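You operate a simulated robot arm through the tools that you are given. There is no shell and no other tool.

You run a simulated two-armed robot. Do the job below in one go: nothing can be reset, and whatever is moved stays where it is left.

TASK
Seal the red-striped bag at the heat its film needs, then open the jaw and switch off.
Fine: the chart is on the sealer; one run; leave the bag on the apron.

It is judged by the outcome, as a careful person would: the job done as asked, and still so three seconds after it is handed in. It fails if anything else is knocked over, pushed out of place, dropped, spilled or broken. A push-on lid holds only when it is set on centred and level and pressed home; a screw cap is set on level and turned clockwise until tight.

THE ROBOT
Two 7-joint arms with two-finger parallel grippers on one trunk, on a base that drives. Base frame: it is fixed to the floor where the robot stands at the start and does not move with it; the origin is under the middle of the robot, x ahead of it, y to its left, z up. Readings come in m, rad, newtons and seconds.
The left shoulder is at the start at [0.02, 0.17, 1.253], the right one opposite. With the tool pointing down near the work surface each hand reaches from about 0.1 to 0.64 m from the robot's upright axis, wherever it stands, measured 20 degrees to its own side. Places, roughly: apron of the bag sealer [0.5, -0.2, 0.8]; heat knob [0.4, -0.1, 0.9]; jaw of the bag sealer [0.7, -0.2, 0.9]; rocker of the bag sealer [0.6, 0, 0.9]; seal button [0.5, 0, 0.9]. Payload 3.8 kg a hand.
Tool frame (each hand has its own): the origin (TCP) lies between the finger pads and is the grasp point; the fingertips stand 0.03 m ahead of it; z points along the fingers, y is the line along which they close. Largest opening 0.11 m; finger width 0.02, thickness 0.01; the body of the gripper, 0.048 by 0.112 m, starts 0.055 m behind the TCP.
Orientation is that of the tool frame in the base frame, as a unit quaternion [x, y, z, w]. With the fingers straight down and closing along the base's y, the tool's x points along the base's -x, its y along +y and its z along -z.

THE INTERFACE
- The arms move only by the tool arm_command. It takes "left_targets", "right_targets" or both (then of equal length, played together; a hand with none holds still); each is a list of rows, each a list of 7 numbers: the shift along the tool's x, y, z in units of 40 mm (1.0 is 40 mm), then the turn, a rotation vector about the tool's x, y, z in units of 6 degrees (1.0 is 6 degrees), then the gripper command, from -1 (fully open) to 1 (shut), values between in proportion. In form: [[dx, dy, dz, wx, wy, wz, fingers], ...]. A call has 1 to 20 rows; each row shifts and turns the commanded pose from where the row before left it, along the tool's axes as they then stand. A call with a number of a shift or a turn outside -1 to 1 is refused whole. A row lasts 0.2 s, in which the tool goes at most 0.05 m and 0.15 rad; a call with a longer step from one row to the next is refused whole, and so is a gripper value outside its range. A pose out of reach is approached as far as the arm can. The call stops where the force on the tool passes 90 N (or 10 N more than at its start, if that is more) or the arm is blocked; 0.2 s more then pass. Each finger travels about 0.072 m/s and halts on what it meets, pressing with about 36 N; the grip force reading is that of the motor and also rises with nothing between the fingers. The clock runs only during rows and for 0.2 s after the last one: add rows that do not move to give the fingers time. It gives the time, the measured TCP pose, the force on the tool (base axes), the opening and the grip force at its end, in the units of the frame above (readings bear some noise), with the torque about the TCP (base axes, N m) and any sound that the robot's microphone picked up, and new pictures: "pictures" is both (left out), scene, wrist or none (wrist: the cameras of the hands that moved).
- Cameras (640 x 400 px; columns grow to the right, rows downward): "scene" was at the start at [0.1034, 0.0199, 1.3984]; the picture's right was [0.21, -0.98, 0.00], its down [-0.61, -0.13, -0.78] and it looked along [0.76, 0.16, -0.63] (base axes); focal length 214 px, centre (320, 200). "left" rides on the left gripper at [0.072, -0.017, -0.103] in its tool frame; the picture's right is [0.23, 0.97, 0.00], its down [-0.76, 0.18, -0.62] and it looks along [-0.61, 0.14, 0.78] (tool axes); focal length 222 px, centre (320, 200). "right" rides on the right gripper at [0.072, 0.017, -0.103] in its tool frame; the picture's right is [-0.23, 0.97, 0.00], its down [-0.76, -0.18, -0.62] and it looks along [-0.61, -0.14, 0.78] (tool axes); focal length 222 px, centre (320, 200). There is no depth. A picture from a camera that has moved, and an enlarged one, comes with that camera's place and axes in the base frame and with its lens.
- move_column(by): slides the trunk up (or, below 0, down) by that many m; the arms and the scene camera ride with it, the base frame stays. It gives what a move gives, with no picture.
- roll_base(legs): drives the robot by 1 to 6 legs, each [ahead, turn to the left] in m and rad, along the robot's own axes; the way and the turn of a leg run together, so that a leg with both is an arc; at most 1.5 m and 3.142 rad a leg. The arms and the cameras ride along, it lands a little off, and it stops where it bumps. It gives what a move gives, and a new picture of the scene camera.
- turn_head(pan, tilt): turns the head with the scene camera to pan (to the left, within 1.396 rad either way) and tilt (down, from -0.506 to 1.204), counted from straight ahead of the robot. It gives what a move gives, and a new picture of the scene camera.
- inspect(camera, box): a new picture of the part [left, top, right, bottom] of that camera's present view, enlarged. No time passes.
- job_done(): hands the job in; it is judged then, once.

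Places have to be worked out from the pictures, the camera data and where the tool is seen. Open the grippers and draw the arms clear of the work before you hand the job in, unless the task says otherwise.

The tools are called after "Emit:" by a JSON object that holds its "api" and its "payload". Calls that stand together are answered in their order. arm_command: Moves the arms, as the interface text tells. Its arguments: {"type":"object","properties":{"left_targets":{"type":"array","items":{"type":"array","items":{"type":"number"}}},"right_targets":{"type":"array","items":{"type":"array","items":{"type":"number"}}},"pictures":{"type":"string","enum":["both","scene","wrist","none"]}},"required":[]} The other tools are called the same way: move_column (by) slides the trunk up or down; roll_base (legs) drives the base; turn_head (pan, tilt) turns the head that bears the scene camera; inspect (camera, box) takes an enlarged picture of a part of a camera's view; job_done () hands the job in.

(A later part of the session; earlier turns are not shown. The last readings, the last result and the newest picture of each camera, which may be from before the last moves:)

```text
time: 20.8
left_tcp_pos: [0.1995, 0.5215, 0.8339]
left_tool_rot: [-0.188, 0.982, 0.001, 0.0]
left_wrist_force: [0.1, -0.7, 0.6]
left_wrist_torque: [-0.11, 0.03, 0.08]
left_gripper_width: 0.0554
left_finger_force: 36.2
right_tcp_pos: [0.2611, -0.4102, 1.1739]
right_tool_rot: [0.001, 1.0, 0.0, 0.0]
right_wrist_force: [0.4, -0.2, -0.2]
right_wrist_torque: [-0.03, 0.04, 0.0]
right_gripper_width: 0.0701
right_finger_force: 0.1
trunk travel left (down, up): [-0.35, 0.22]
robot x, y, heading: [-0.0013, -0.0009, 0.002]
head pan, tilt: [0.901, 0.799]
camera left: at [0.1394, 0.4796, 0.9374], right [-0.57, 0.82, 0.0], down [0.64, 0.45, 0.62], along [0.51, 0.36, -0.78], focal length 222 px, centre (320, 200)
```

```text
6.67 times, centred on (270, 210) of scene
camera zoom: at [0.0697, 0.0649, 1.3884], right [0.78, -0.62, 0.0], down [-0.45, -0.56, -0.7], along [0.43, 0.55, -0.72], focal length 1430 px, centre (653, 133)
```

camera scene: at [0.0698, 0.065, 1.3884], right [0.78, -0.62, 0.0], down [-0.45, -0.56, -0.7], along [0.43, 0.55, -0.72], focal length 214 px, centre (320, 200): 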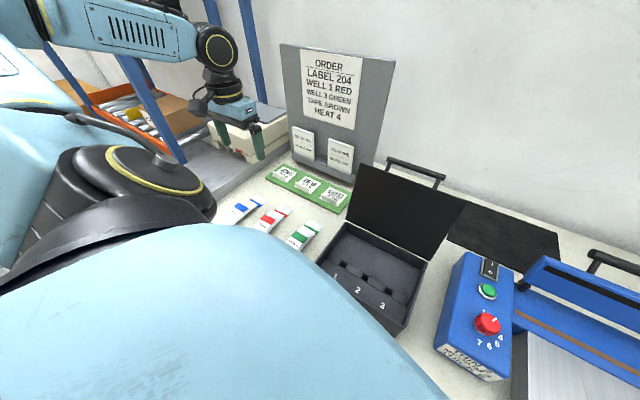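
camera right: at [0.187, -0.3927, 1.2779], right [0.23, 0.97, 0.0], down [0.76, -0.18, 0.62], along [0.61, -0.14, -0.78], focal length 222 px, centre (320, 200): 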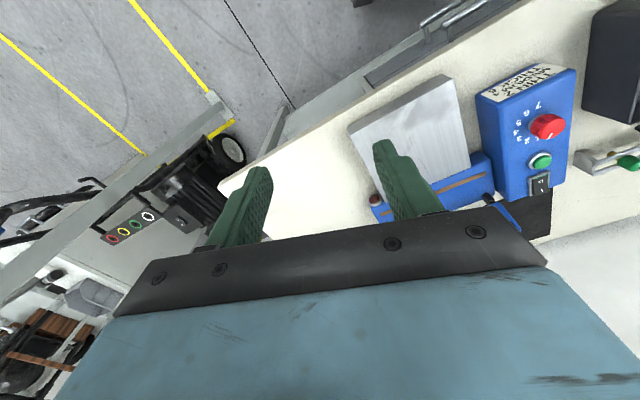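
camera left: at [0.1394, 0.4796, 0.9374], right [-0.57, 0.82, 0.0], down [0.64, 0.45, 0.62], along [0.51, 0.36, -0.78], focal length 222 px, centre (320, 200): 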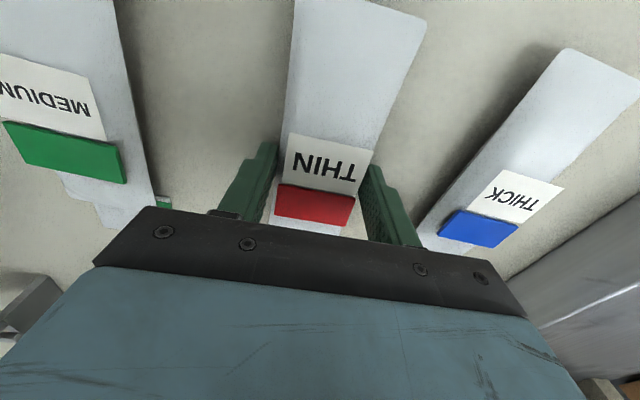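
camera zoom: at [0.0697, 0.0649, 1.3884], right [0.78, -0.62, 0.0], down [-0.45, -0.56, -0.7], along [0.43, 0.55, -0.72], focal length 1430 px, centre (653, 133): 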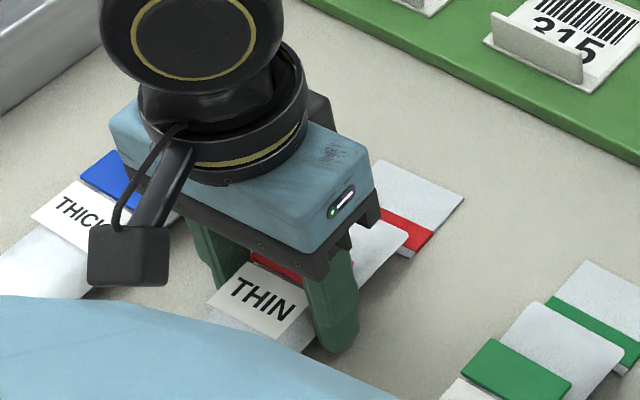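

The bag is gripped at 0.0554 m with 36 N. I lift it straight up.

Emit:
{"api": "arm_command", "payload": {"left_targets": [[0, 0, -0.3, 0, 0, 0, 0.4], [0, 0, -0.6, 0, 0, 0, 0.4], [0, 0, -0.9, 0, 0, 0, 0.4], [0, 0, -0.9, 0, 0, 0, 0.4], [0, 0, -0.9, 0, 0, 0, 0.4], [0, 0, -0.9, 0, 0, 0, 0.4], [0, 0, -0.8, 0, 0, 0, 0.4], [0, 0, 0, 0, 0, 0, 0.4]], "pictures": "both"}}

Emit:
{"api": "inspect", "payload": {"camera": "left", "box": [200, 0, 440, 180]}}

Emit:
{"api": "inspect", "payload": {"camera": "scene", "box": [200, 60, 340, 200]}}

```text
time: 22.6
left_tcp_pos: [0.2011, 0.5232, 1.0465]
left_tool_rot: [-0.187, 0.982, 0.0, -0.001]
left_wrist_force: [0.2, -0.4, -1.3]
left_wrist_torque: [-0.02, -0.01, -0.02]
left_gripper_width: 0.056
left_finger_force: 36.1
right_tcp_pos: [0.261, -0.4099, 1.1728]
right_tool_rot: [0.001, 1.0, 0.0, 0.0]
right_wrist_force: [-0.8, -0.5, 0.1]
right_wrist_torque: [0.02, 0.03, 0.03]
right_gripper_width: 0.0699
right_finger_force: 0.0
trunk travel left (down, up): [-0.35, 0.22]
robot x, y, heading: [0.003, -0.0045, -0.001]
head pan, tilt: [0.901, 0.799]
camera scene: at [0.07, 0.0654, 1.3884], right [0.78, -0.62, 0.0], down [-0.45, -0.56, -0.7], along [0.43, 0.55, -0.72], focal length 214 px, centre (320, 200)
camera left: at [0.1402, 0.4809, 1.1516], right [-0.57, 0.82, 0.0], down [0.64, 0.45, 0.62], along [0.51, 0.35, -0.78], focal length 222 px, centre (320, 200)
```

scene: 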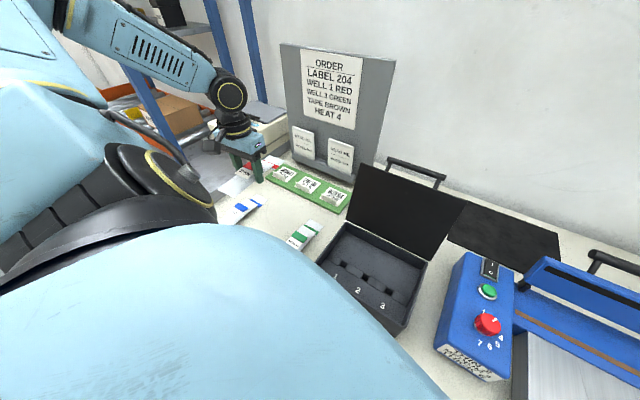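
left: 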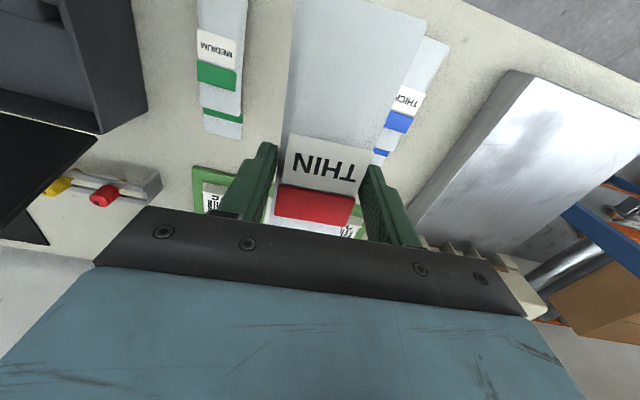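

```text
2.22 times, centred on (320, 90) of left
camera zoom: at [0.1402, 0.4809, 1.1516], right [-0.57, 0.82, 0.0], down [0.64, 0.45, 0.62], along [0.51, 0.35, -0.78], focal length 494 px, centre (320, 444)
```

zoom: 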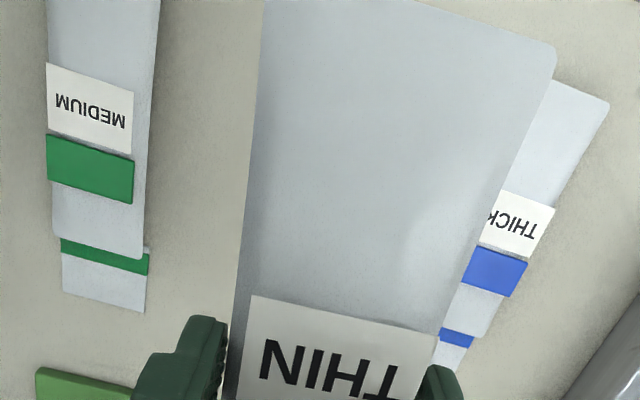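

```text
2.86 times, centred on (270, 130) of scene
camera zoom: at [0.07, 0.0654, 1.3884], right [0.78, -0.62, 0.0], down [-0.45, -0.56, -0.7], along [0.43, 0.55, -0.72], focal length 613 px, centre (463, 400)
```

zoom: 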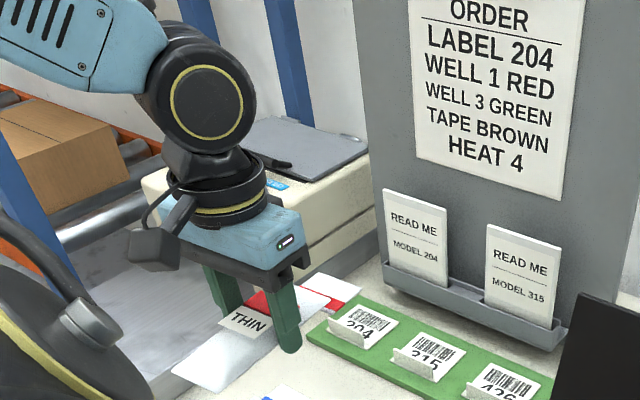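

The bag is held level. I raise it well above the case lid and bring it in front of the robot, before turning the base to the right so the left arm can reach the apron.

Emit:
{"api": "arm_command", "payload": {"left_targets": [[0, 0, -0.8, 0, 0, 0, 0.4], [0, 0, -0.9, 0, 0, 0, 0.4], [0, 0, -0.9, 0, 0, 0, 0.4], [0, 0, -0.7, 0, 0, 0, 0.4], [-0.058, -0.5, 0, 0, 0, 0, 0.4], [-0.058, -0.9, 0, 0, 0, 0, 0.4], [-0.058, -0.9, 0, 0, 0, 0, 0.4], [-0.058, -0.9, 0, 0, 0, 0, 0.4], [-0.058, -0.9, 0, 0, 0, 0, 0.4], [-0.058, -0.9, 0, 0, 0, 0, 0.4], [-0.058, -0.9, 0, 0, 0, 0, 0.4], [-0.058, -0.9, 0, 0, 0, 0, 0.4], [-0.058, -0.9, 0, 0, 0, 0, 0.4], [-0.058, -0.9, 0, 0, 0, 0, 0.4], [-0.058, -0.9, 0, 0, 0, 0, 0.4], [-0.058, -0.9, 0, 0, 0, 0, 0.4], [-0.058, -0.9, 0, 0, 0, 0, 0.4], [0, -0.5, 0, 0, 0, 0, 0.4], [0, 0, 0, 0, 0, 0, 0.4]], "pictures": "none"}}

Emit:
{"api": "turn_head", "payload": {"pan": 0.0, "tilt": 0.75}}

```text
time: 26.6
left_tcp_pos: [0.3957, 0.1133, 1.1794]
left_tool_rot: [-0.189, 0.982, -0.001, -0.001]
left_wrist_force: [0.2, 0.3, -1.2]
left_wrist_torque: [0.02, 0.02, 0.04]
left_gripper_width: 0.0557
left_finger_force: 36.0
left hand out of reach, approached as far as the arm can: row 18
right_tcp_pos: [0.2619, -0.41, 1.1734]
right_tool_rot: [0.0, 1.0, 0.0, 0.0]
right_wrist_force: [1.3, 0.0, 0.6]
right_wrist_torque: [-0.03, 0.02, 0.02]
right_gripper_width: 0.0701
right_finger_force: 0.1
trunk travel left (down, up): [-0.35, 0.22]
robot x, y, heading: [0.0, 0.0046, 0.002]
head pan, tilt: [0.901, 0.799]
```

```text
time: 27.8
left_tcp_pos: [0.3943, 0.113, 1.1793]
left_tool_rot: [-0.188, 0.982, -0.001, 0.0]
left_wrist_force: [-0.1, 0.4, -2.0]
left_wrist_torque: [-0.04, -0.05, 0.0]
left_gripper_width: 0.0557
left_finger_force: 36.3
right_tcp_pos: [0.2598, -0.4098, 1.1736]
right_tool_rot: [0.001, 1.0, 0.0, 0.0]
right_wrist_force: [-0.3, 0.2, -1.0]
right_wrist_torque: [-0.01, -0.01, -0.01]
right_gripper_width: 0.0699
right_finger_force: 0.0
trunk travel left (down, up): [-0.35, 0.22]
robot x, y, heading: [0.0022, -0.0006, -0.002]
head pan, tilt: [0.0, 0.75]
camera scene: at [0.1026, 0.0019, 1.3924], right [0.0, -1.0, 0.0], down [-0.68, 0.0, -0.73], along [0.73, 0.0, -0.68], focal length 214 px, centre (320, 200)
```

scene: 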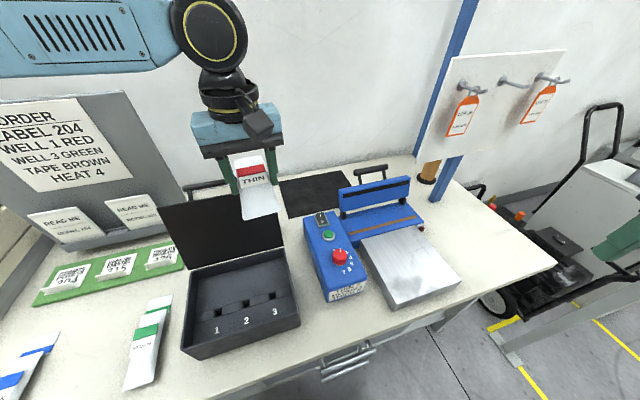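

The left arm is near the limit of its inward reach here, as expected. I turn the base right by 0.5 rad, which carries the bag toward the sealer and gives the left arm room.

Emit:
{"api": "roll_base", "payload": {"legs": [[0, -0.5]]}}

```text
time: 28.9
left_tcp_pos: [0.403, 0.05, 1.1795]
left_tool_rot: [-0.108, 0.994, -0.002, 0.001]
left_wrist_force: [-0.8, 0.2, -1.5]
left_wrist_torque: [-0.04, -0.03, 0.0]
left_gripper_width: 0.0554
left_finger_force: 35.9
right_tcp_pos: [0.1854, -0.4454, 1.1722]
right_tool_rot: [0.082, 0.997, 0.002, 0.001]
right_wrist_force: [0.6, 0.1, 0.1]
right_wrist_torque: [0.02, -0.03, -0.03]
right_gripper_width: 0.07
right_finger_force: 0.0
trunk travel left (down, up): [-0.35, 0.22]
robot x, y, heading: [-0.0027, 0.0007, -0.163]
head pan, tilt: [0.0, 0.75]
stopped in leg 1: the robot was blocked; the commanded pose is now the measured one
camera scene: at [0.0961, -0.0145, 1.3926], right [-0.16, -0.99, 0.0], down [-0.67, 0.11, -0.73], along [0.72, -0.12, -0.68], focal length 214 px, centre (320, 200)
```

scene: 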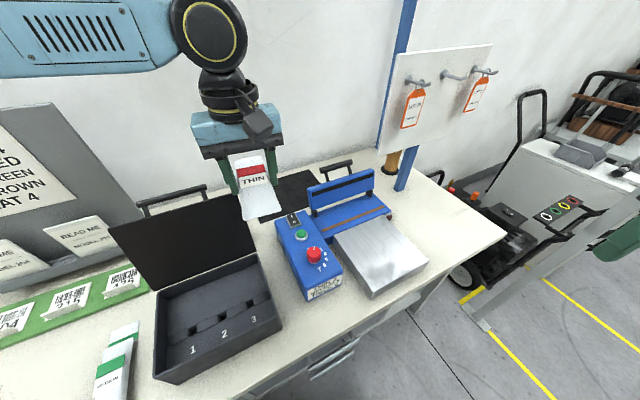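

The base was blocked at −0.163 rad by the table front, nothing visibly moved. I'll reposition: turn left, back out in two steps and realign with the table (yaw ≈ 0.29), ending ~0.15 m further right along the table before approaching again.

Emit:
{"api": "roll_base", "payload": {"legs": [[0, 0.756], [-0.15, 0], [0, 0.4], [-0.15, 0], [0, -0.7]]}}

```text
time: 36.3
left_tcp_pos: [0.1342, 0.0135, 1.1791]
left_tool_rot: [-0.325, 0.946, -0.002, 0.001]
left_wrist_force: [0.8, -0.2, -1.6]
left_wrist_torque: [0.02, 0.0, -0.02]
left_gripper_width: 0.0555
left_finger_force: 36.0
right_tcp_pos: [0.1521, -0.5287, 1.174]
right_tool_rot: [-0.141, 0.99, 0.001, 0.0]
right_wrist_force: [0.3, 0.0, -0.2]
right_wrist_torque: [0.0, 0.0, 0.02]
right_gripper_width: 0.0696
right_finger_force: 0.1
trunk travel left (down, up): [-0.35, 0.22]
robot x, y, heading: [-0.2155, -0.2109, 0.29]
head pan, tilt: [0.0, 0.75]
camera scene: at [-0.1146, -0.177, 1.3924], right [0.28, -0.96, 0.0], down [-0.65, -0.19, -0.73], along [0.7, 0.21, -0.68], focal length 214 px, centre (320, 200)
```

scene: 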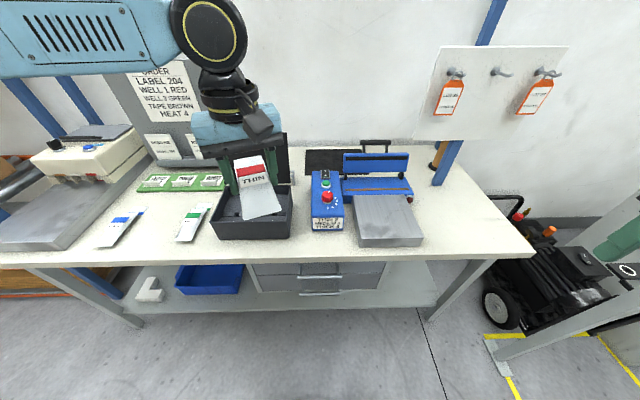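

The base is now square to the table (heading 0.29) at a standoff. I take an enlarged view of the sealer from here for a further bearing, then drive 0.27 m ahead.

Emit:
{"api": "inspect", "payload": {"camera": "scene", "box": [300, 130, 440, 260]}}

Emit:
{"api": "roll_base", "payload": {"legs": [[0.27, 0]]}}

Emit:
{"api": "inspect", "payload": {"camera": "scene", "box": [300, 140, 460, 300]}}

```text
3.08 times, centred on (370, 195) of scene
camera zoom: at [-0.1146, -0.177, 1.3924], right [0.28, -0.96, 0.0], down [-0.65, -0.19, -0.73], along [0.7, 0.21, -0.68], focal length 660 px, centre (166, 215)
```

zoom: 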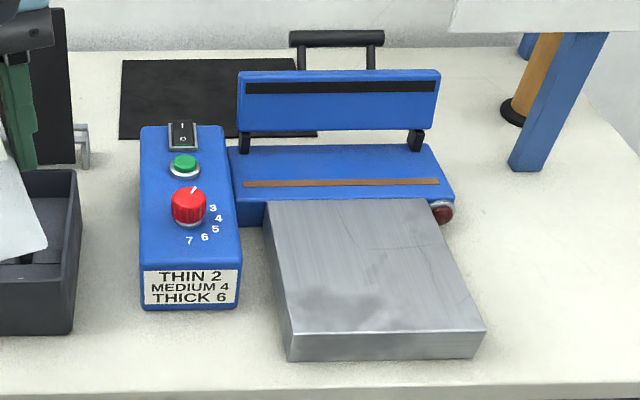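

```text
time: 38.2
left_tcp_pos: [0.3917, 0.0894, 1.1774]
left_tool_rot: [-0.327, 0.945, -0.002, 0.0]
left_wrist_force: [-0.1, -0.3, -1.8]
left_wrist_torque: [0.04, 0.0, -0.01]
left_gripper_width: 0.0555
left_finger_force: 35.6
right_tcp_pos: [0.4099, -0.4522, 1.1717]
right_tool_rot: [-0.142, 0.99, 0.0, 0.0]
right_wrist_force: [-0.1, 1.1, 0.3]
right_wrist_torque: [-0.02, 0.02, 0.03]
right_gripper_width: 0.07
right_finger_force: 0.0
trunk travel left (down, up): [-0.35, 0.22]
robot x, y, heading: [0.0451, -0.1307, 0.288]
head pan, tilt: [0.0, 0.75]
camera scene: at [0.1433, -0.1001, 1.3924], right [0.29, -0.96, 0.0], down [-0.65, -0.19, -0.73], along [0.7, 0.21, -0.68], focal length 214 px, centre (320, 200)
```

scene: 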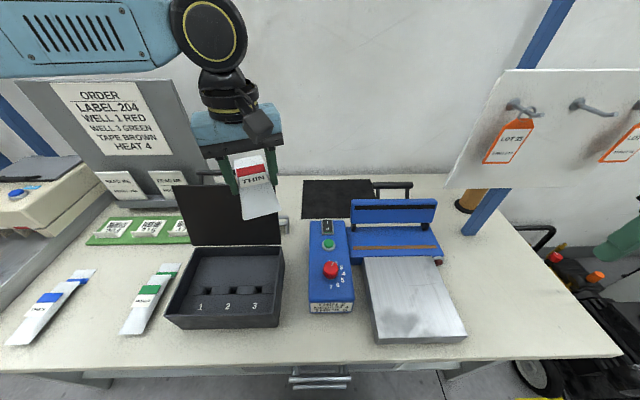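

```text
2.50 times, centred on (380, 220) of scene
camera zoom: at [0.1433, -0.1001, 1.3924], right [0.29, -0.96, 0.0], down [-0.65, -0.19, -0.73], along [0.7, 0.21, -0.68], focal length 536 px, centre (170, 150)
```

zoom: 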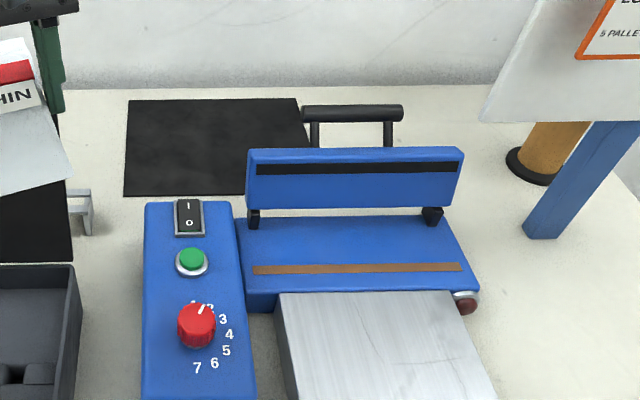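

Two views 0.27 m apart fix the sealing strip at z≈0.851 with its middle at [0.565, -0.209], perpendicular to yaw 16.5°, and the apron top at z≈0.849. I target the hand at about [0.477, -0.236] with yaw 16.5°, so the mouth crosses the strip; first I clear the right hand and bring the left above at z≈1.05.

Emit:
{"api": "arm_command", "payload": {"right_targets": [[0.83, -0.42, 0, 0, 0, 0, -0.27], [0.83, -0.42, 0, 0, 0, 0, -0.27], [0.83, -0.42, 0, 0, 0, 0, -0.27], [0.83, -0.42, 0, 0, 0, 0, -0.27], [0.83, -0.42, 0, 0, 0, 0, -0.27], [0.83, -0.42, 0, 0, 0, 0, -0.27], [0, 0, 0, 0, 0, 0, -0.27], [0, 0, 0, 0, 0, 0, -0.27], [0, 0, 0, 0, 0, 0, -0.27], [0, 0, 0, 0, 0, 0, -0.27], [0, 0, 0, 0, 0, 0, -0.27], [0, 0, 0, 0, 0, 0, -0.27], [0, 0, 0, 0, 0, 0, -0.27], [0, 0, 0, 0, 0, 0, -0.27], [0, 0, 0, 0, 0, 0, -0.27]], "left_targets": [[0, 0, 0, 0, 0, 0.9, 0.4], [0, 0, 0, 0, 0, 0.9, 0.4], [0, 0, 0, 0, 0, 0.9, 0.4], [0, 0, 0, 0, 0, 0.9, 0.4], [0.03, -0.84, 0.3, 0, 0, 0, 0.4], [0.03, -0.84, 0.3, 0, 0, 0, 0.4], [0.03, -0.84, 0.3, 0, 0, 0, 0.4], [0.03, -0.84, 0.3, 0, 0, 0, 0.4], [0.03, -0.84, 0.3, 0, 0, 0, 0.4], [0.03, -0.84, 0.3, 0, 0, 0, 0.4], [0.03, -0.84, 0.3, 0, 0, 0, 0.4], [0.03, -0.84, 0.3, 0, 0, 0, 0.4], [0.03, -0.84, 0.3, 0, 0, 0, 0.4], [0.03, -0.84, 0.3, 0, 0, 0, 0.4], [0, 0, 0, 0, 0, 0, 0.4]], "pictures": "both"}}

Emit:
{"api": "inspect", "payload": {"camera": "scene", "box": [290, 120, 470, 300]}}

```text
time: 41.4
left_tcp_pos: [0.3179, 0.0538, 1.1062]
left_tool_rot: [-0.143, 0.99, -0.002, 0.001]
left_wrist_force: [-1.4, 0.0, -1.3]
left_wrist_torque: [-0.01, 0.03, 0.01]
left_gripper_width: 0.0557
left_finger_force: 35.2
left hand out of reach, approached as far as the arm can: row 5, 6, 7, 8, 9, 10, 11, 12, 13, 14
right_tcp_pos: [0.2625, -0.5716, 1.1741]
right_tool_rot: [-0.141, 0.99, 0.0, 0.0]
right_wrist_force: [0.0, -1.4, -0.1]
right_wrist_torque: [0.01, 0.01, 0.01]
right_gripper_width: 0.0698
right_finger_force: 0.0
right hand out of reach, approached as far as the arm can: row 5, 6
trunk travel left (down, up): [-0.35, 0.22]
robot x, y, heading: [0.0444, -0.1296, 0.286]
head pan, tilt: [0.0, 0.75]
camera scene: at [0.1427, -0.1003, 1.3924], right [0.29, -0.96, 0.0], down [-0.65, -0.19, -0.73], along [0.7, 0.21, -0.68], focal length 214 px, centre (320, 200)
camera right: at [0.1871, -0.5758, 1.2794], right [-0.05, 1.0, 0.0], down [0.78, 0.04, 0.62], along [0.62, 0.03, -0.78], focal length 222 px, centre (320, 200)
camera left: at [0.2539, 0.0184, 1.2104], right [-0.49, 0.87, 0.0], down [0.68, 0.39, 0.62], along [0.54, 0.3, -0.78], focal length 222 px, centre (320, 200)
```

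scene: 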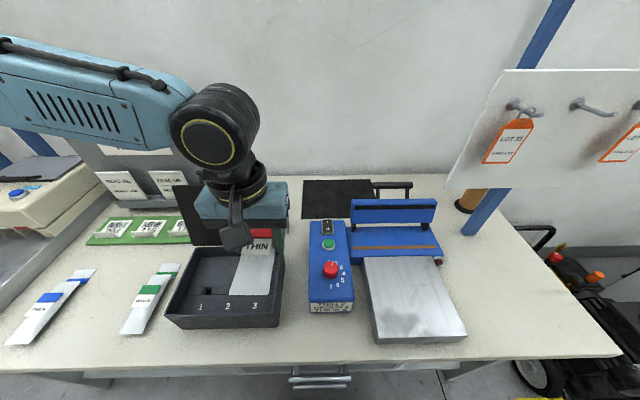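
right: 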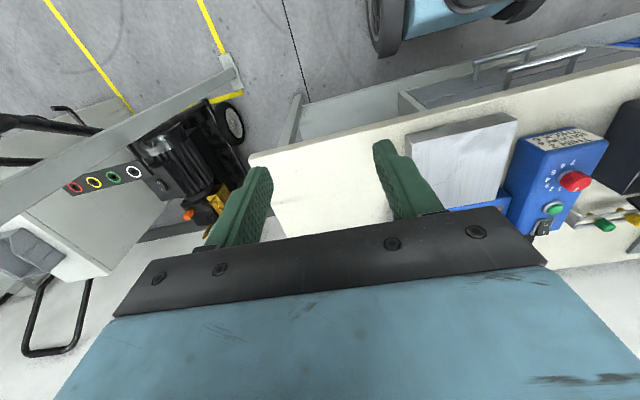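
left: 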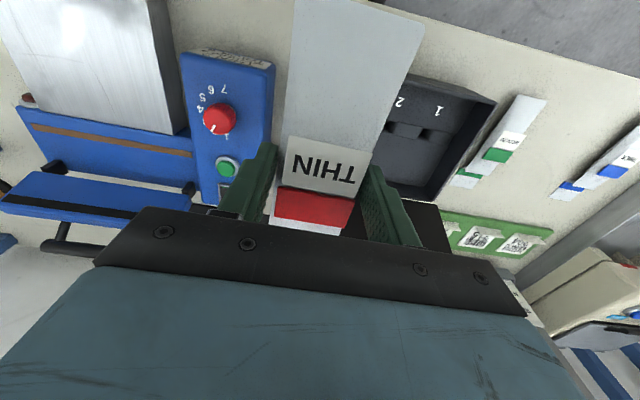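

```text
2.22 times, centred on (380, 210) of scene
camera zoom: at [0.1427, -0.1003, 1.3924], right [0.29, -0.96, 0.0], down [-0.65, -0.19, -0.73], along [0.7, 0.21, -0.68], focal length 477 px, centre (187, 178)
```

zoom: 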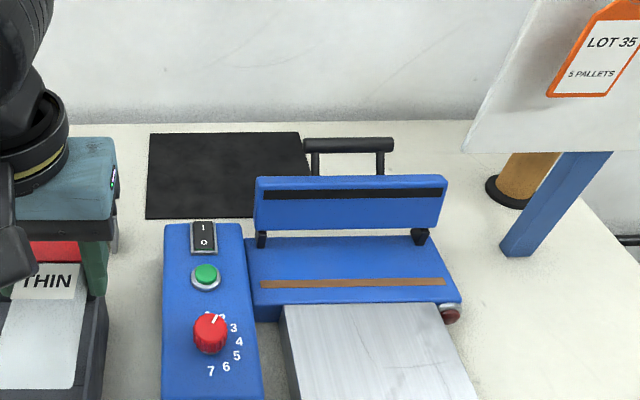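

The left hand cannot cross further to the right in the robot's frame (about 0.1 m left of centre), so the base has to stand further right for placing. First I raise the bag clear of the case lid (lid top is at about z 1.06) and see how the commanded pose behaves.

Emit:
{"api": "arm_command", "payload": {"left_targets": [[0, 0, -0.5, 0, 0, 0, 0.4], [0, 0.3, -0.5, 0, 0, 0, 0.4], [0, 0.3, -0.5, 0, 0, 0, 0.4], [0, 0, -0.5, 0, 0, 0, 0.4], [0, 0, -0.5, 0, 0, 0, 0.4], [0, 0, 0, 0, 0, 0, 0.4]], "pictures": "none"}}

```text
time: 42.8
left_tcp_pos: [0.3127, 0.0791, 1.2049]
left_tool_rot: [-0.143, 0.99, -0.001, 0.0]
left_wrist_force: [1.2, -1.0, -1.7]
left_wrist_torque: [0.02, -0.04, -0.01]
left_gripper_width: 0.0558
left_finger_force: 36.0
right_tcp_pos: [0.2621, -0.572, 1.1743]
right_tool_rot: [-0.141, 0.99, 0.0, 0.0]
right_wrist_force: [0.1, 1.5, 0.0]
right_wrist_torque: [0.0, 0.02, -0.01]
right_gripper_width: 0.0699
right_finger_force: 0.2
trunk travel left (down, up): [-0.35, 0.22]
robot x, y, heading: [0.0412, -0.1318, 0.286]
head pan, tilt: [0.0, 0.75]
```

The commanded pose was clamped to what was reached, so motion stays predictable. Now I shift the base about 0.29 m to the right along the table: back, turn left, back, turn right.

Emit:
{"api": "roll_base", "payload": {"legs": [[-0.15, 0], [0, 0.8], [-0.404, 0], [0, -0.8]]}}

```text
time: 50.4
left_tcp_pos: [-0.0241, -0.3149, 1.2058]
left_tool_rot: [-0.145, 0.989, -0.002, 0.002]
left_wrist_force: [-0.2, -0.6, -1.2]
left_wrist_torque: [0.02, -0.02, 0.02]
left_gripper_width: 0.0554
left_finger_force: 36.2
right_tcp_pos: [-0.0728, -0.9648, 1.1746]
right_tool_rot: [-0.142, 0.99, 0.0, 0.0]
right_wrist_force: [0.5, -0.6, 0.2]
right_wrist_torque: [0.01, 0.02, 0.03]
right_gripper_width: 0.0699
right_finger_force: 0.1
trunk travel left (down, up): [-0.35, 0.22]
robot x, y, heading: [-0.2925, -0.5275, 0.291]
head pan, tilt: [0.0, 0.75]
camera scene: at [-0.1929, -0.4942, 1.3924], right [0.29, -0.96, 0.0], down [-0.65, -0.2, -0.73], along [0.7, 0.21, -0.68], focal length 214 px, centre (320, 200)
```

scene: 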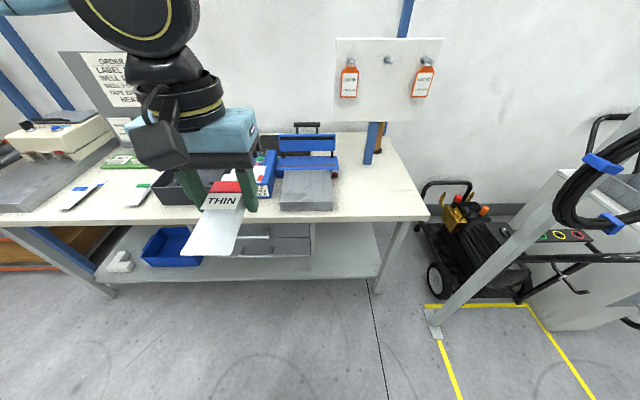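

The base is 0.42 m right along the table. A vertical post stands to the robot's right, so I tuck the right hand in before driving ahead.

Emit:
{"api": "arm_command", "payload": {"right_targets": [[-0.59, 0.77, 0, 0, 0, 0, -0.27], [-0.59, 0.77, 0, 0, 0, 0, -0.27], [-0.59, 0.77, 0, 0, 0, 0, -0.27], [-0.59, 0.77, 0, 0, 0, 0, -0.27], [-0.59, 0.77, 0, 0, 0, 0, -0.27], [-0.59, 0.77, 0, 0, 0, 0, -0.27], [-0.59, 0.77, 0, 0, 0, 0, -0.27], [0, 0, 0, 0, 0, 0, -0.27]], "pictures": "none"}}

Emit:
{"api": "roll_base", "payload": {"legs": [[0.4, 0]]}}

```text
time: 52.2
left_tcp_pos: [-0.0241, -0.3157, 1.2057]
left_tool_rot: [-0.144, 0.99, -0.002, 0.001]
left_wrist_force: [-0.6, -0.3, -1.0]
left_wrist_torque: [0.03, -0.02, -0.02]
left_gripper_width: 0.0554
left_finger_force: 35.9
right_tcp_pos: [0.0386, -0.7215, 1.1837]
right_tool_rot: [-0.142, 0.99, 0.0, 0.001]
right_wrist_force: [0.1, -0.7, -0.3]
right_wrist_torque: [-0.01, 0.01, 0.01]
right_gripper_width: 0.0702
right_finger_force: 0.1
right hand out of reach, approached as far as the arm can: row 2, 3
trunk travel left (down, up): [-0.35, 0.22]
robot x, y, heading: [-0.2906, -0.5282, 0.293]
head pan, tilt: [0.0, 0.75]
```

```text
time: 54.7
left_tcp_pos: [0.3577, -0.1969, 1.2059]
left_tool_rot: [-0.146, 0.989, -0.001, 0.001]
left_wrist_force: [0.0, -0.5, -1.2]
left_wrist_torque: [-0.03, 0.01, -0.01]
left_gripper_width: 0.0557
left_finger_force: 36.0
right_tcp_pos: [0.4237, -0.6042, 1.1816]
right_tool_rot: [-0.144, 0.99, 0.0, 0.0]
right_wrist_force: [0.0, 0.1, -0.1]
right_wrist_torque: [0.0, 0.0, -0.01]
right_gripper_width: 0.07
right_finger_force: 0.0
trunk travel left (down, up): [-0.35, 0.22]
robot x, y, heading: [0.0942, -0.4058, 0.29]
head pan, tilt: [0.0, 0.75]
camera scene: at [0.1911, -0.3781, 1.3924], right [0.29, -0.96, 0.0], down [-0.65, -0.2, -0.73], along [0.7, 0.21, -0.68], focal length 214 px, centre (320, 200)
```

scene: 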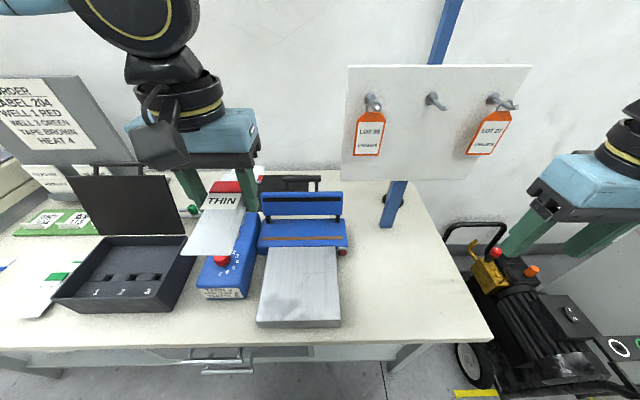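

The base is now at the table with the bag almost over the apron. I lower to z≈1.0 and then move toward the placing spot.

Emit:
{"api": "arm_command", "payload": {"left_targets": [[0, 0, 0.85, 0, 0, 0, 0.4], [0, 0, 0.85, 0, 0, 0, 0.4], [0, 0, 0.85, 0, 0, 0, 0.4], [0, 0, 0.85, 0, 0, 0, 0.4], [0, 0, 0.85, 0, 0, 0, 0.4], [0, 0, 0.85, 0, 0, 0, 0.4], [-0.6, -0.4, 0, 0, 0, 0, 0.4], [-0.6, -0.4, 0, 0, 0, 0, 0.4], [-0.6, -0.4, 0, 0, 0, 0, 0.4], [-0.6, -0.4, 0, 0, 0, 0, 0.4], [0, 0, 0, 0, 0, 0, 0.4]], "pictures": "both"}}

Emit:
{"api": "inspect", "payload": {"camera": "scene", "box": [200, 140, 380, 320]}}

```text
time: 57.1
left_tcp_pos: [0.4251, -0.1632, 1.0423]
left_tool_rot: [-0.144, 0.99, -0.003, 0.0]
left_wrist_force: [-0.4, 0.2, -0.6]
left_wrist_torque: [-0.01, -0.01, 0.05]
left_gripper_width: 0.0554
left_finger_force: 36.5
left hand out of reach, approached as far as the arm can: row 6, 7, 8, 9, 10
right_tcp_pos: [0.4235, -0.604, 1.1831]
right_tool_rot: [-0.143, 0.99, 0.0, 0.0]
right_wrist_force: [-0.1, -0.2, 0.1]
right_wrist_torque: [-0.01, -0.01, 0.0]
right_gripper_width: 0.0699
right_finger_force: 0.0
trunk travel left (down, up): [-0.35, 0.22]
robot x, y, heading: [0.097, -0.4105, 0.289]
head pan, tilt: [0.0, 0.75]
camera scene: at [0.1905, -0.3783, 1.3924], right [0.29, -0.96, 0.0], down [-0.65, -0.2, -0.73], along [0.7, 0.21, -0.68], focal length 214 px, centre (320, 200)
camera left: at [0.3617, -0.1987, 1.1457], right [-0.5, 0.87, -0.01], down [0.68, 0.39, 0.62], along [0.54, 0.31, -0.78], focal length 222 px, centre (320, 200)
```

scene: 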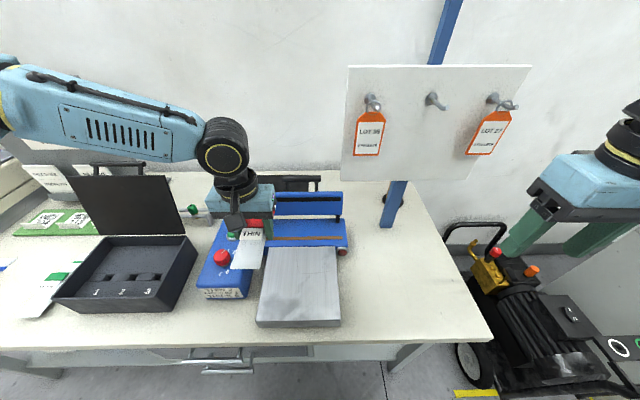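
left: 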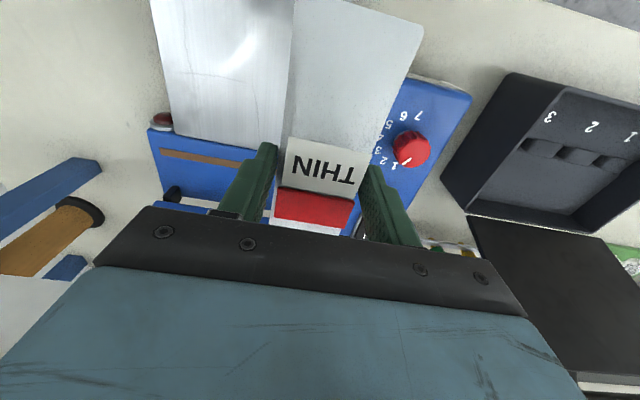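

```text
2.22 times, centred on (290, 230) of scene
camera zoom: at [0.1905, -0.3783, 1.3924], right [0.29, -0.96, 0.0], down [-0.65, -0.2, -0.73], along [0.7, 0.21, -0.68], focal length 477 px, centre (387, 133)
```

zoom: 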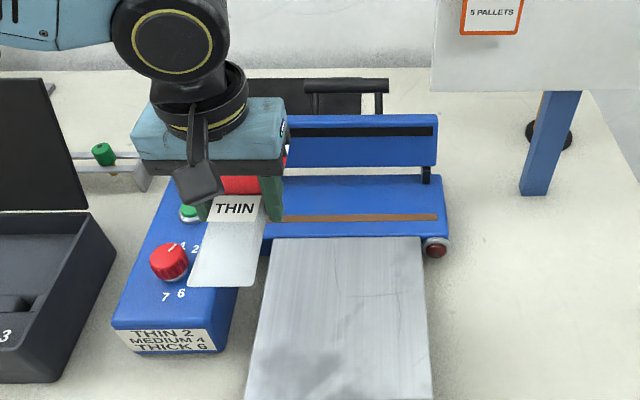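

The left arm is limited by its current elbow posture (it was further in on the mirrored side earlier). I take it back out toward its starting posture (forward-left, high) to reset the elbow, then come in again over the apron at z≈1.05.

Emit:
{"api": "arm_command", "payload": {"left_targets": [[-0.65, 0.4, -0.87, 0, 0, 0, 0.4], [-0.65, 0.4, -0.87, 0, 0, 0, 0.4], [-0.65, 0.4, -0.87, 0, 0, 0, 0.4], [-0.65, 0.4, -0.87, 0, 0, 0, 0.4], [-0.65, 0.4, -0.87, 0, 0, 0, 0.4], [-0.65, 0.4, -0.87, 0, 0, 0, 0.4], [0.44, -0.66, 0.6, 0, 0, 0, 0.4], [0.44, -0.66, 0.6, 0, 0, 0, 0.4], [0.44, -0.66, 0.6, 0, 0, 0, 0.4], [0.44, -0.66, 0.6, 0, 0, 0, 0.4], [0, 0, 0, 0, 0, 0, 0.4]], "pictures": "scene"}}

```text
time: 59.5
left_tcp_pos: [0.4832, -0.142, 1.1443]
left_tool_rot: [-0.145, 0.989, -0.002, 0.001]
left_wrist_force: [-0.4, 0.0, -1.6]
left_wrist_torque: [0.02, 0.03, -0.01]
left_gripper_width: 0.0554
left_finger_force: 36.5
left hand out of reach, approached as far as the arm can: row 6, 9, 10
right_tcp_pos: [0.423, -0.6039, 1.1831]
right_tool_rot: [-0.144, 0.99, -0.001, -0.001]
right_wrist_force: [-0.3, 0.3, 0.4]
right_wrist_torque: [-0.01, -0.02, 0.01]
right_gripper_width: 0.0698
right_finger_force: 0.0
trunk travel left (down, up): [-0.35, 0.22]
robot x, y, heading: [0.0909, -0.411, 0.292]
head pan, tilt: [0.0, 0.75]
camera scene: at [0.1908, -0.3781, 1.3924], right [0.29, -0.96, 0.0], down [-0.65, -0.2, -0.73], along [0.7, 0.21, -0.68], focal length 214 px, centre (320, 200)
```

scene: 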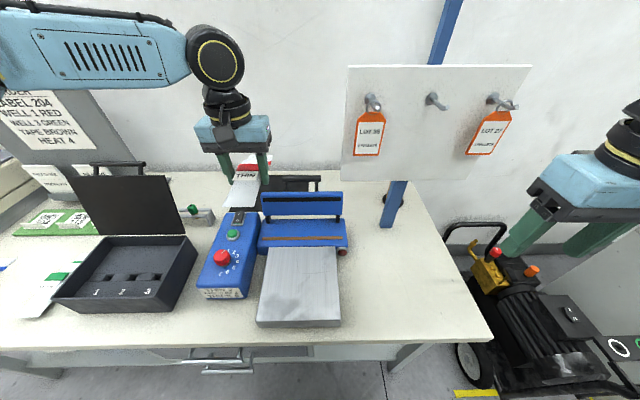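

There is a hard inward limit near 0.14 m left of centre. Turning the base ~0.4 rad to the right from here puts the apron target at about 0.36 m ahead and 0.21 m left – comfortable. I first draw the bag back so it cannot sweep into the tag board.

Emit:
{"api": "arm_command", "payload": {"left_targets": [[0.75, 0.2, -0.2, 0, 0, 0, 0.4], [0.75, 0.2, -0.2, 0, 0, 0, 0.4], [0.75, 0.2, -0.2, 0, 0, 0, 0.4], [0.75, 0.2, -0.2, 0, 0, 0, 0.4], [0, 0, 0, 0, 0, 0, 0.4]], "pictures": "none"}}

Emit:
{"api": "roll_base", "payload": {"legs": [[0, -0.4]]}}

```text
time: 60.7
left_tcp_pos: [0.3605, -0.1452, 1.1765]
left_tool_rot: [-0.146, 0.989, -0.002, 0.0]
left_wrist_force: [0.1, -0.3, -1.1]
left_wrist_torque: [0.01, -0.03, 0.0]
left_gripper_width: 0.0555
left_finger_force: 35.3
right_tcp_pos: [0.4244, -0.6043, 1.1817]
right_tool_rot: [-0.144, 0.99, 0.0, 0.0]
right_wrist_force: [0.1, -0.7, -1.2]
right_wrist_torque: [0.04, 0.0, 0.0]
right_gripper_width: 0.0698
right_finger_force: 0.0
trunk travel left (down, up): [-0.35, 0.22]
robot x, y, heading: [0.0901, -0.4095, 0.293]
head pan, tilt: [0.0, 0.75]
```

```text
time: 62.3
left_tcp_pos: [0.4431, -0.2701, 1.177]
left_tool_rot: [0.051, 0.999, -0.002, 0.001]
left_wrist_force: [0.5, 0.7, -1.1]
left_wrist_torque: [0.04, 0.0, 0.0]
left_gripper_width: 0.0556
left_finger_force: 35.5
right_tcp_pos: [0.3216, -0.7174, 1.1818]
right_tool_rot: [0.054, 0.999, -0.001, 0.0]
right_wrist_force: [0.9, -0.1, 0.4]
right_wrist_torque: [0.0, 0.0, 0.01]
right_gripper_width: 0.0702
right_finger_force: 0.0
trunk travel left (down, up): [-0.35, 0.22]
robot x, y, heading: [0.0921, -0.4133, -0.1]
head pan, tilt: [0.0, 0.75]
camera scene: at [0.1944, -0.4192, 1.3924], right [-0.1, -0.99, 0.0], down [-0.68, 0.07, -0.73], along [0.73, -0.07, -0.68], focal length 214 px, centre (320, 200)
```

scene: 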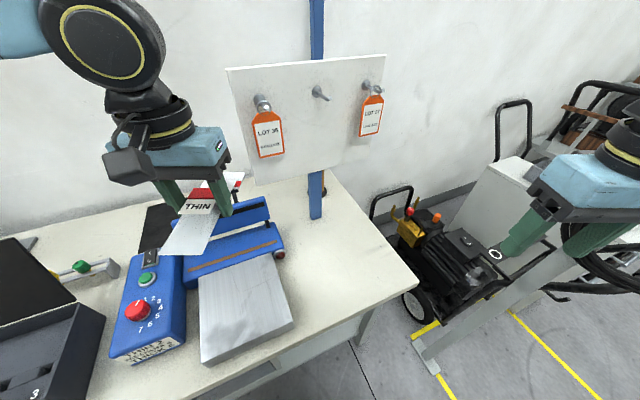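

The turn succeeded (heading −0.10). Now I descend to z≈1.0 above the apron and rotate the bag to the sealer's yaw of 16.5°.

Emit:
{"api": "arm_command", "payload": {"left_targets": [[-0.124, 0.156, 0.73, 0, 0, 0, 0.4], [-0.124, 0.156, 0.73, 0, 0, 0, 0.4], [-0.124, 0.156, 0.73, 0, 0, 0, 0.4], [-0.124, 0.156, 0.73, 0, 0, 0, 0.4], [-0.124, 0.156, 0.73, 0, 0, 0, 0.4], [-0.124, 0.156, 0.73, 0, 0, 0, 0.4], [0, 0, 0, 0, 0, -0.93, 0.4], [0, 0, 0, 0, 0, -0.93, 0.4], [0, 0, 0, 0, 0, -0.93, 0.4], [0, 0, 0, 0, 0, -0.93, 0.4], [0, 0, 0, 0, 0, 0, 0.4]], "pictures": "both"}}

Emit:
{"api": "inspect", "payload": {"camera": "scene", "box": [110, 160, 310, 360]}}

```text
time: 64.7
left_tcp_pos: [0.4747, -0.2374, 1.0025]
left_tool_rot: [-0.142, 0.99, -0.002, 0.001]
left_wrist_force: [-0.5, 0.2, -2.0]
left_wrist_torque: [-0.03, -0.01, -0.01]
left_gripper_width: 0.0558
left_finger_force: 36.5
right_tcp_pos: [0.3219, -0.7176, 1.1824]
right_tool_rot: [0.054, 0.999, 0.0, 0.001]
right_wrist_force: [-0.9, 0.6, 0.4]
right_wrist_torque: [0.01, -0.01, 0.03]
right_gripper_width: 0.07
right_finger_force: 0.0
trunk travel left (down, up): [-0.35, 0.22]
robot x, y, heading: [0.0924, -0.4116, -0.099]
head pan, tilt: [0.0, 0.75]
camera scene: at [0.1945, -0.4189, 1.3924], right [-0.1, -0.99, 0.0], down [-0.68, 0.07, -0.73], along [0.73, -0.07, -0.68], focal length 214 px, centre (320, 200)
camera left: at [0.412, -0.2728, 1.1055], right [-0.49, 0.87, 0.0], down [0.68, 0.39, 0.62], along [0.54, 0.3, -0.78], focal length 222 px, centre (320, 200)
```

scene: 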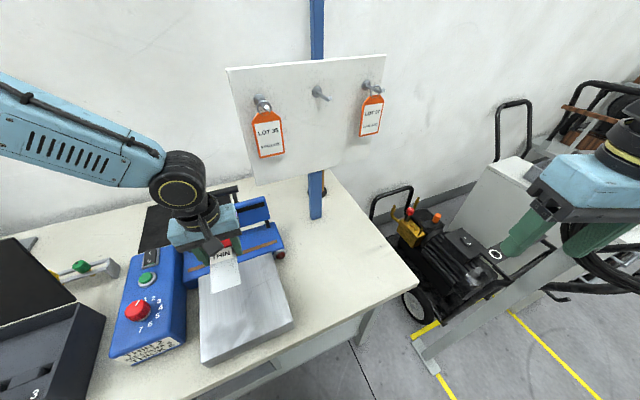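
left: 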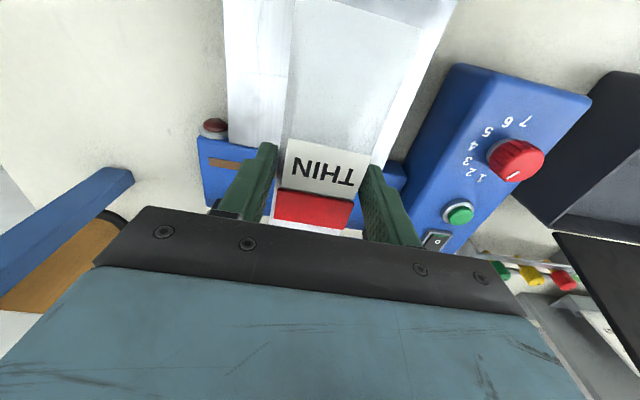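

```text
2.00 times, centred on (210, 260) of scene
camera zoom: at [0.1945, -0.4189, 1.3924], right [-0.1, -0.99, 0.0], down [-0.68, 0.07, -0.73], along [0.73, -0.07, -0.68], focal length 429 px, centre (540, 80)
```

zoom: 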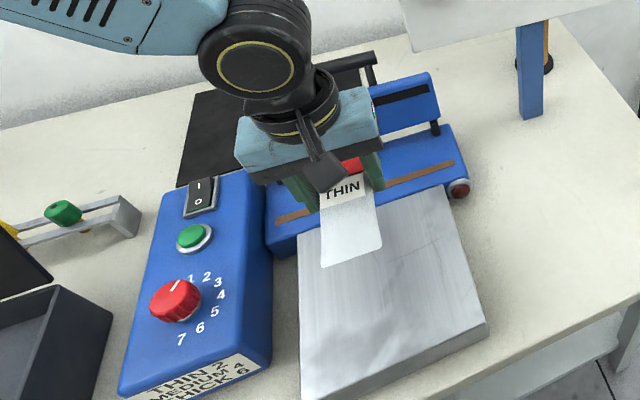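

The hand is at [0.475, −0.237] with yaw 16.3°, right on target. I descend to about 1.5 cm above the resting height and check the mouth against the strip.

Emit:
{"api": "arm_command", "payload": {"left_targets": [[0, 0, 0.6, 0, 0, 0, 0.4], [0, 0, 0.6, 0, 0, 0, 0.4], [0, 0, 0.6, 0, 0, 0, 0.4], [0, 0, 0.6, 0, 0, 0, 0.4], [0, 0, 0.15, 0, 0, 0, 0.4], [0, 0, 0, 0, 0, 0, 0.4]], "pictures": "both"}}

Emit:
{"api": "inspect", "payload": {"camera": "scene", "box": [170, 180, 310, 320]}}

Emit:
{"api": "inspect", "payload": {"camera": "left", "box": [180, 60, 440, 260]}}

```text
time: 66.1
left_tcp_pos: [0.4719, -0.2201, 0.9201]
left_tool_rot: [-0.143, 0.99, -0.001, 0.0]
left_wrist_force: [0.5, -0.1, -1.5]
left_wrist_torque: [0.01, -0.06, 0.01]
left_gripper_width: 0.0555
left_finger_force: 35.9
left hand out of reach, approached as far as the arm can: row 4, 5
right_tcp_pos: [0.323, -0.7159, 1.1822]
right_tool_rot: [0.054, 0.999, 0.0, 0.0]
right_wrist_force: [0.5, 1.0, -0.1]
right_wrist_torque: [0.02, 0.02, 0.0]
right_gripper_width: 0.0699
right_finger_force: 0.0
trunk travel left (down, up): [-0.35, 0.22]
robot x, y, heading: [0.0961, -0.4118, -0.099]
head pan, tilt: [0.0, 0.75]
camera scene: at [0.1945, -0.4188, 1.3924], right [-0.1, -0.99, 0.0], down [-0.68, 0.07, -0.73], along [0.73, -0.07, -0.68], focal length 214 px, centre (320, 200)
camera left: at [0.4071, -0.2565, 1.0231], right [-0.49, 0.87, 0.0], down [0.68, 0.39, 0.62], along [0.54, 0.3, -0.78], focal length 222 px, centre (320, 200)
```

scene: 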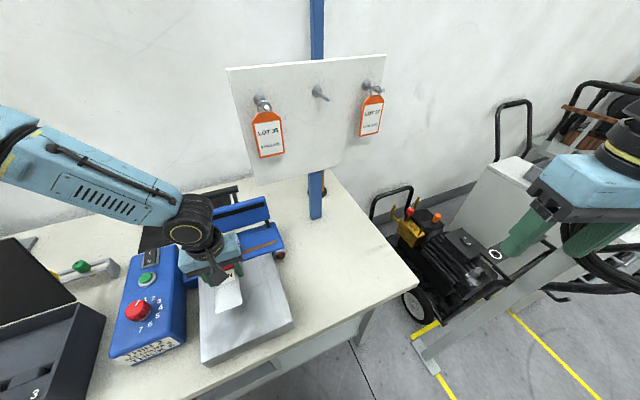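
left: 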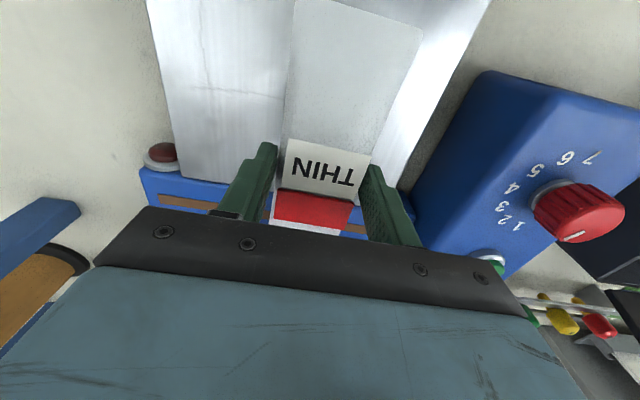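

```text
2.86 times, centred on (240, 250) of scene
camera zoom: at [0.1945, -0.4188, 1.3924], right [-0.1, -0.99, 0.0], down [-0.68, 0.07, -0.73], along [0.73, -0.07, -0.68], focal length 613 px, centre (549, 57)
```

zoom: 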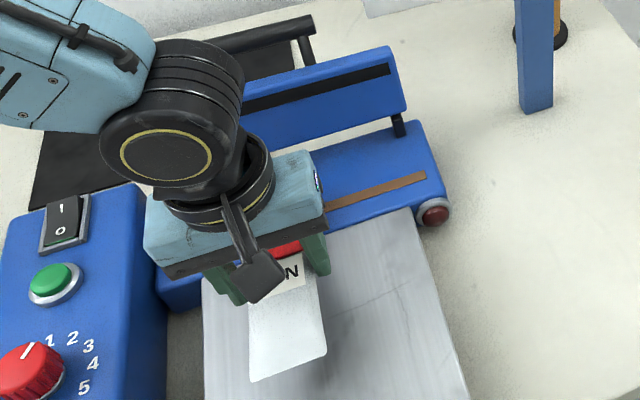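

```text
2.00 times, centred on (310, 160) of left
camera zoom: at [0.4071, -0.2565, 1.0231], right [-0.49, 0.87, 0.0], down [0.68, 0.39, 0.62], along [0.54, 0.3, -0.78], focal length 444 px, centre (340, 280)
```

zoom: 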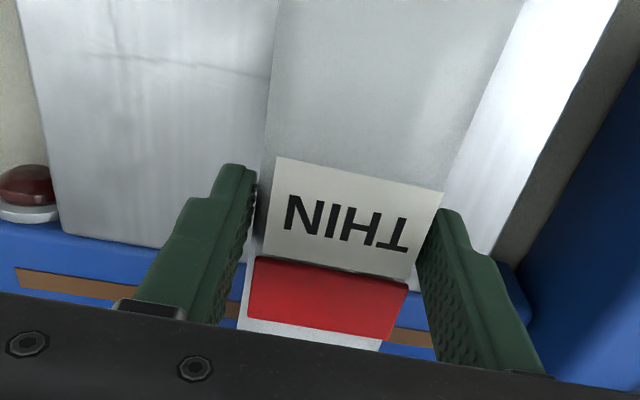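

Lower down the inward limit tightens (hand drifted 1.6 cm left at z 0.92); it depends on height relative to the shoulder. I'll raise both hands by 0.2 m, re-centre, and then lower the trunk by 0.2 m instead.

Emit:
{"api": "arm_command", "payload": {"left_targets": [[0, 0, -0.8, 0, 0, 0, 0.4], [0, 0, -0.9, 0, 0, 0, 0.4], [0, 0, -0.9, 0, 0, 0, 0.4], [0, -0.2, -0.8, 0, 0, 0, 0.4], [0, -0.21, -0.8, 0, 0, 0, 0.4], [0, 0, -0.8, 0, 0, 0, 0.4], [0, 0, 0, 0, 0, 0, 0.4]], "right_targets": [[0, 0, -0.7, 0, 0, 0, -0.27], [0, 0, -0.8, 0, 0, 0, -0.27], [0, 0, -0.8, 0, 0, 0, -0.27], [0, 0, -0.8, 0, 0, 0, -0.27], [0, 0, -0.8, 0, 0, 0, -0.27], [0, 0, -0.8, 0, 0, 0, -0.27], [0, 0, 0, 0, 0, 0, -0.27]], "pictures": "none"}}

Emit:
{"api": "move_column", "payload": {"by": -0.1}}

Emit:
{"api": "turn_head", "payload": {"pan": 0.3, "tilt": 0.75}}

```text
time: 67.7
left_tcp_pos: [0.4764, -0.2363, 1.1201]
left_tool_rot: [-0.142, 0.99, -0.002, 0.0]
left_wrist_force: [-0.5, -0.2, -1.6]
left_wrist_torque: [0.02, -0.02, 0.0]
left_gripper_width: 0.0555
left_finger_force: 36.4
right_tcp_pos: [0.3251, -0.7189, 1.3695]
right_tool_rot: [0.054, 0.999, 0.001, -0.001]
right_wrist_force: [-0.1, -0.8, 0.2]
right_wrist_torque: [0.0, 0.01, 0.01]
right_gripper_width: 0.07
right_finger_force: 0.1
trunk travel left (down, up): [-0.35, 0.22]
robot x, y, heading: [0.0943, -0.4114, -0.102]
head pan, tilt: [0.0, 0.75]
```

```text
time: 69.0
left_tcp_pos: [0.4756, -0.2379, 1.0196]
left_tool_rot: [-0.142, 0.99, -0.002, 0.0]
left_wrist_force: [-0.4, -0.5, -1.0]
left_wrist_torque: [-0.02, -0.04, -0.03]
left_gripper_width: 0.0557
left_finger_force: 36.5
right_tcp_pos: [0.3243, -0.7173, 1.2711]
right_tool_rot: [0.054, 0.999, -0.001, 0.0]
right_wrist_force: [-0.2, 0.3, -0.9]
right_wrist_torque: [0.03, 0.0, -0.03]
right_gripper_width: 0.0698
right_finger_force: 0.0
trunk travel left (down, up): [-0.25, 0.32]
robot x, y, heading: [0.0939, -0.4091, -0.1]
head pan, tilt: [0.0, 0.75]
```

```text
time: 69.8
left_tcp_pos: [0.4757, -0.2358, 1.0197]
left_tool_rot: [-0.142, 0.99, -0.001, 0.0]
left_wrist_force: [-0.4, -1.0, -1.1]
left_wrist_torque: [0.0, 0.0, 0.02]
left_gripper_width: 0.0558
left_finger_force: 36.1
right_tcp_pos: [0.3226, -0.7176, 1.2695]
right_tool_rot: [0.054, 0.999, 0.0, 0.0]
right_wrist_force: [0.6, -0.1, -0.1]
right_wrist_torque: [0.03, 0.0, 0.01]
right_gripper_width: 0.0698
right_finger_force: 0.0
trunk travel left (down, up): [-0.25, 0.32]
robot x, y, heading: [0.0932, -0.4112, -0.101]
head pan, tilt: [0.3, 0.75]
camera scene: at [0.1934, -0.3942, 1.2924], right [0.2, -0.98, 0.0], down [-0.67, -0.13, -0.73], along [0.72, 0.14, -0.68], focal length 214 px, centre (320, 200)
```

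scene: 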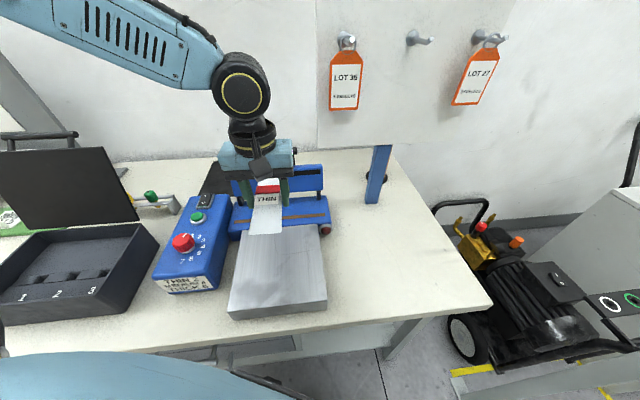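

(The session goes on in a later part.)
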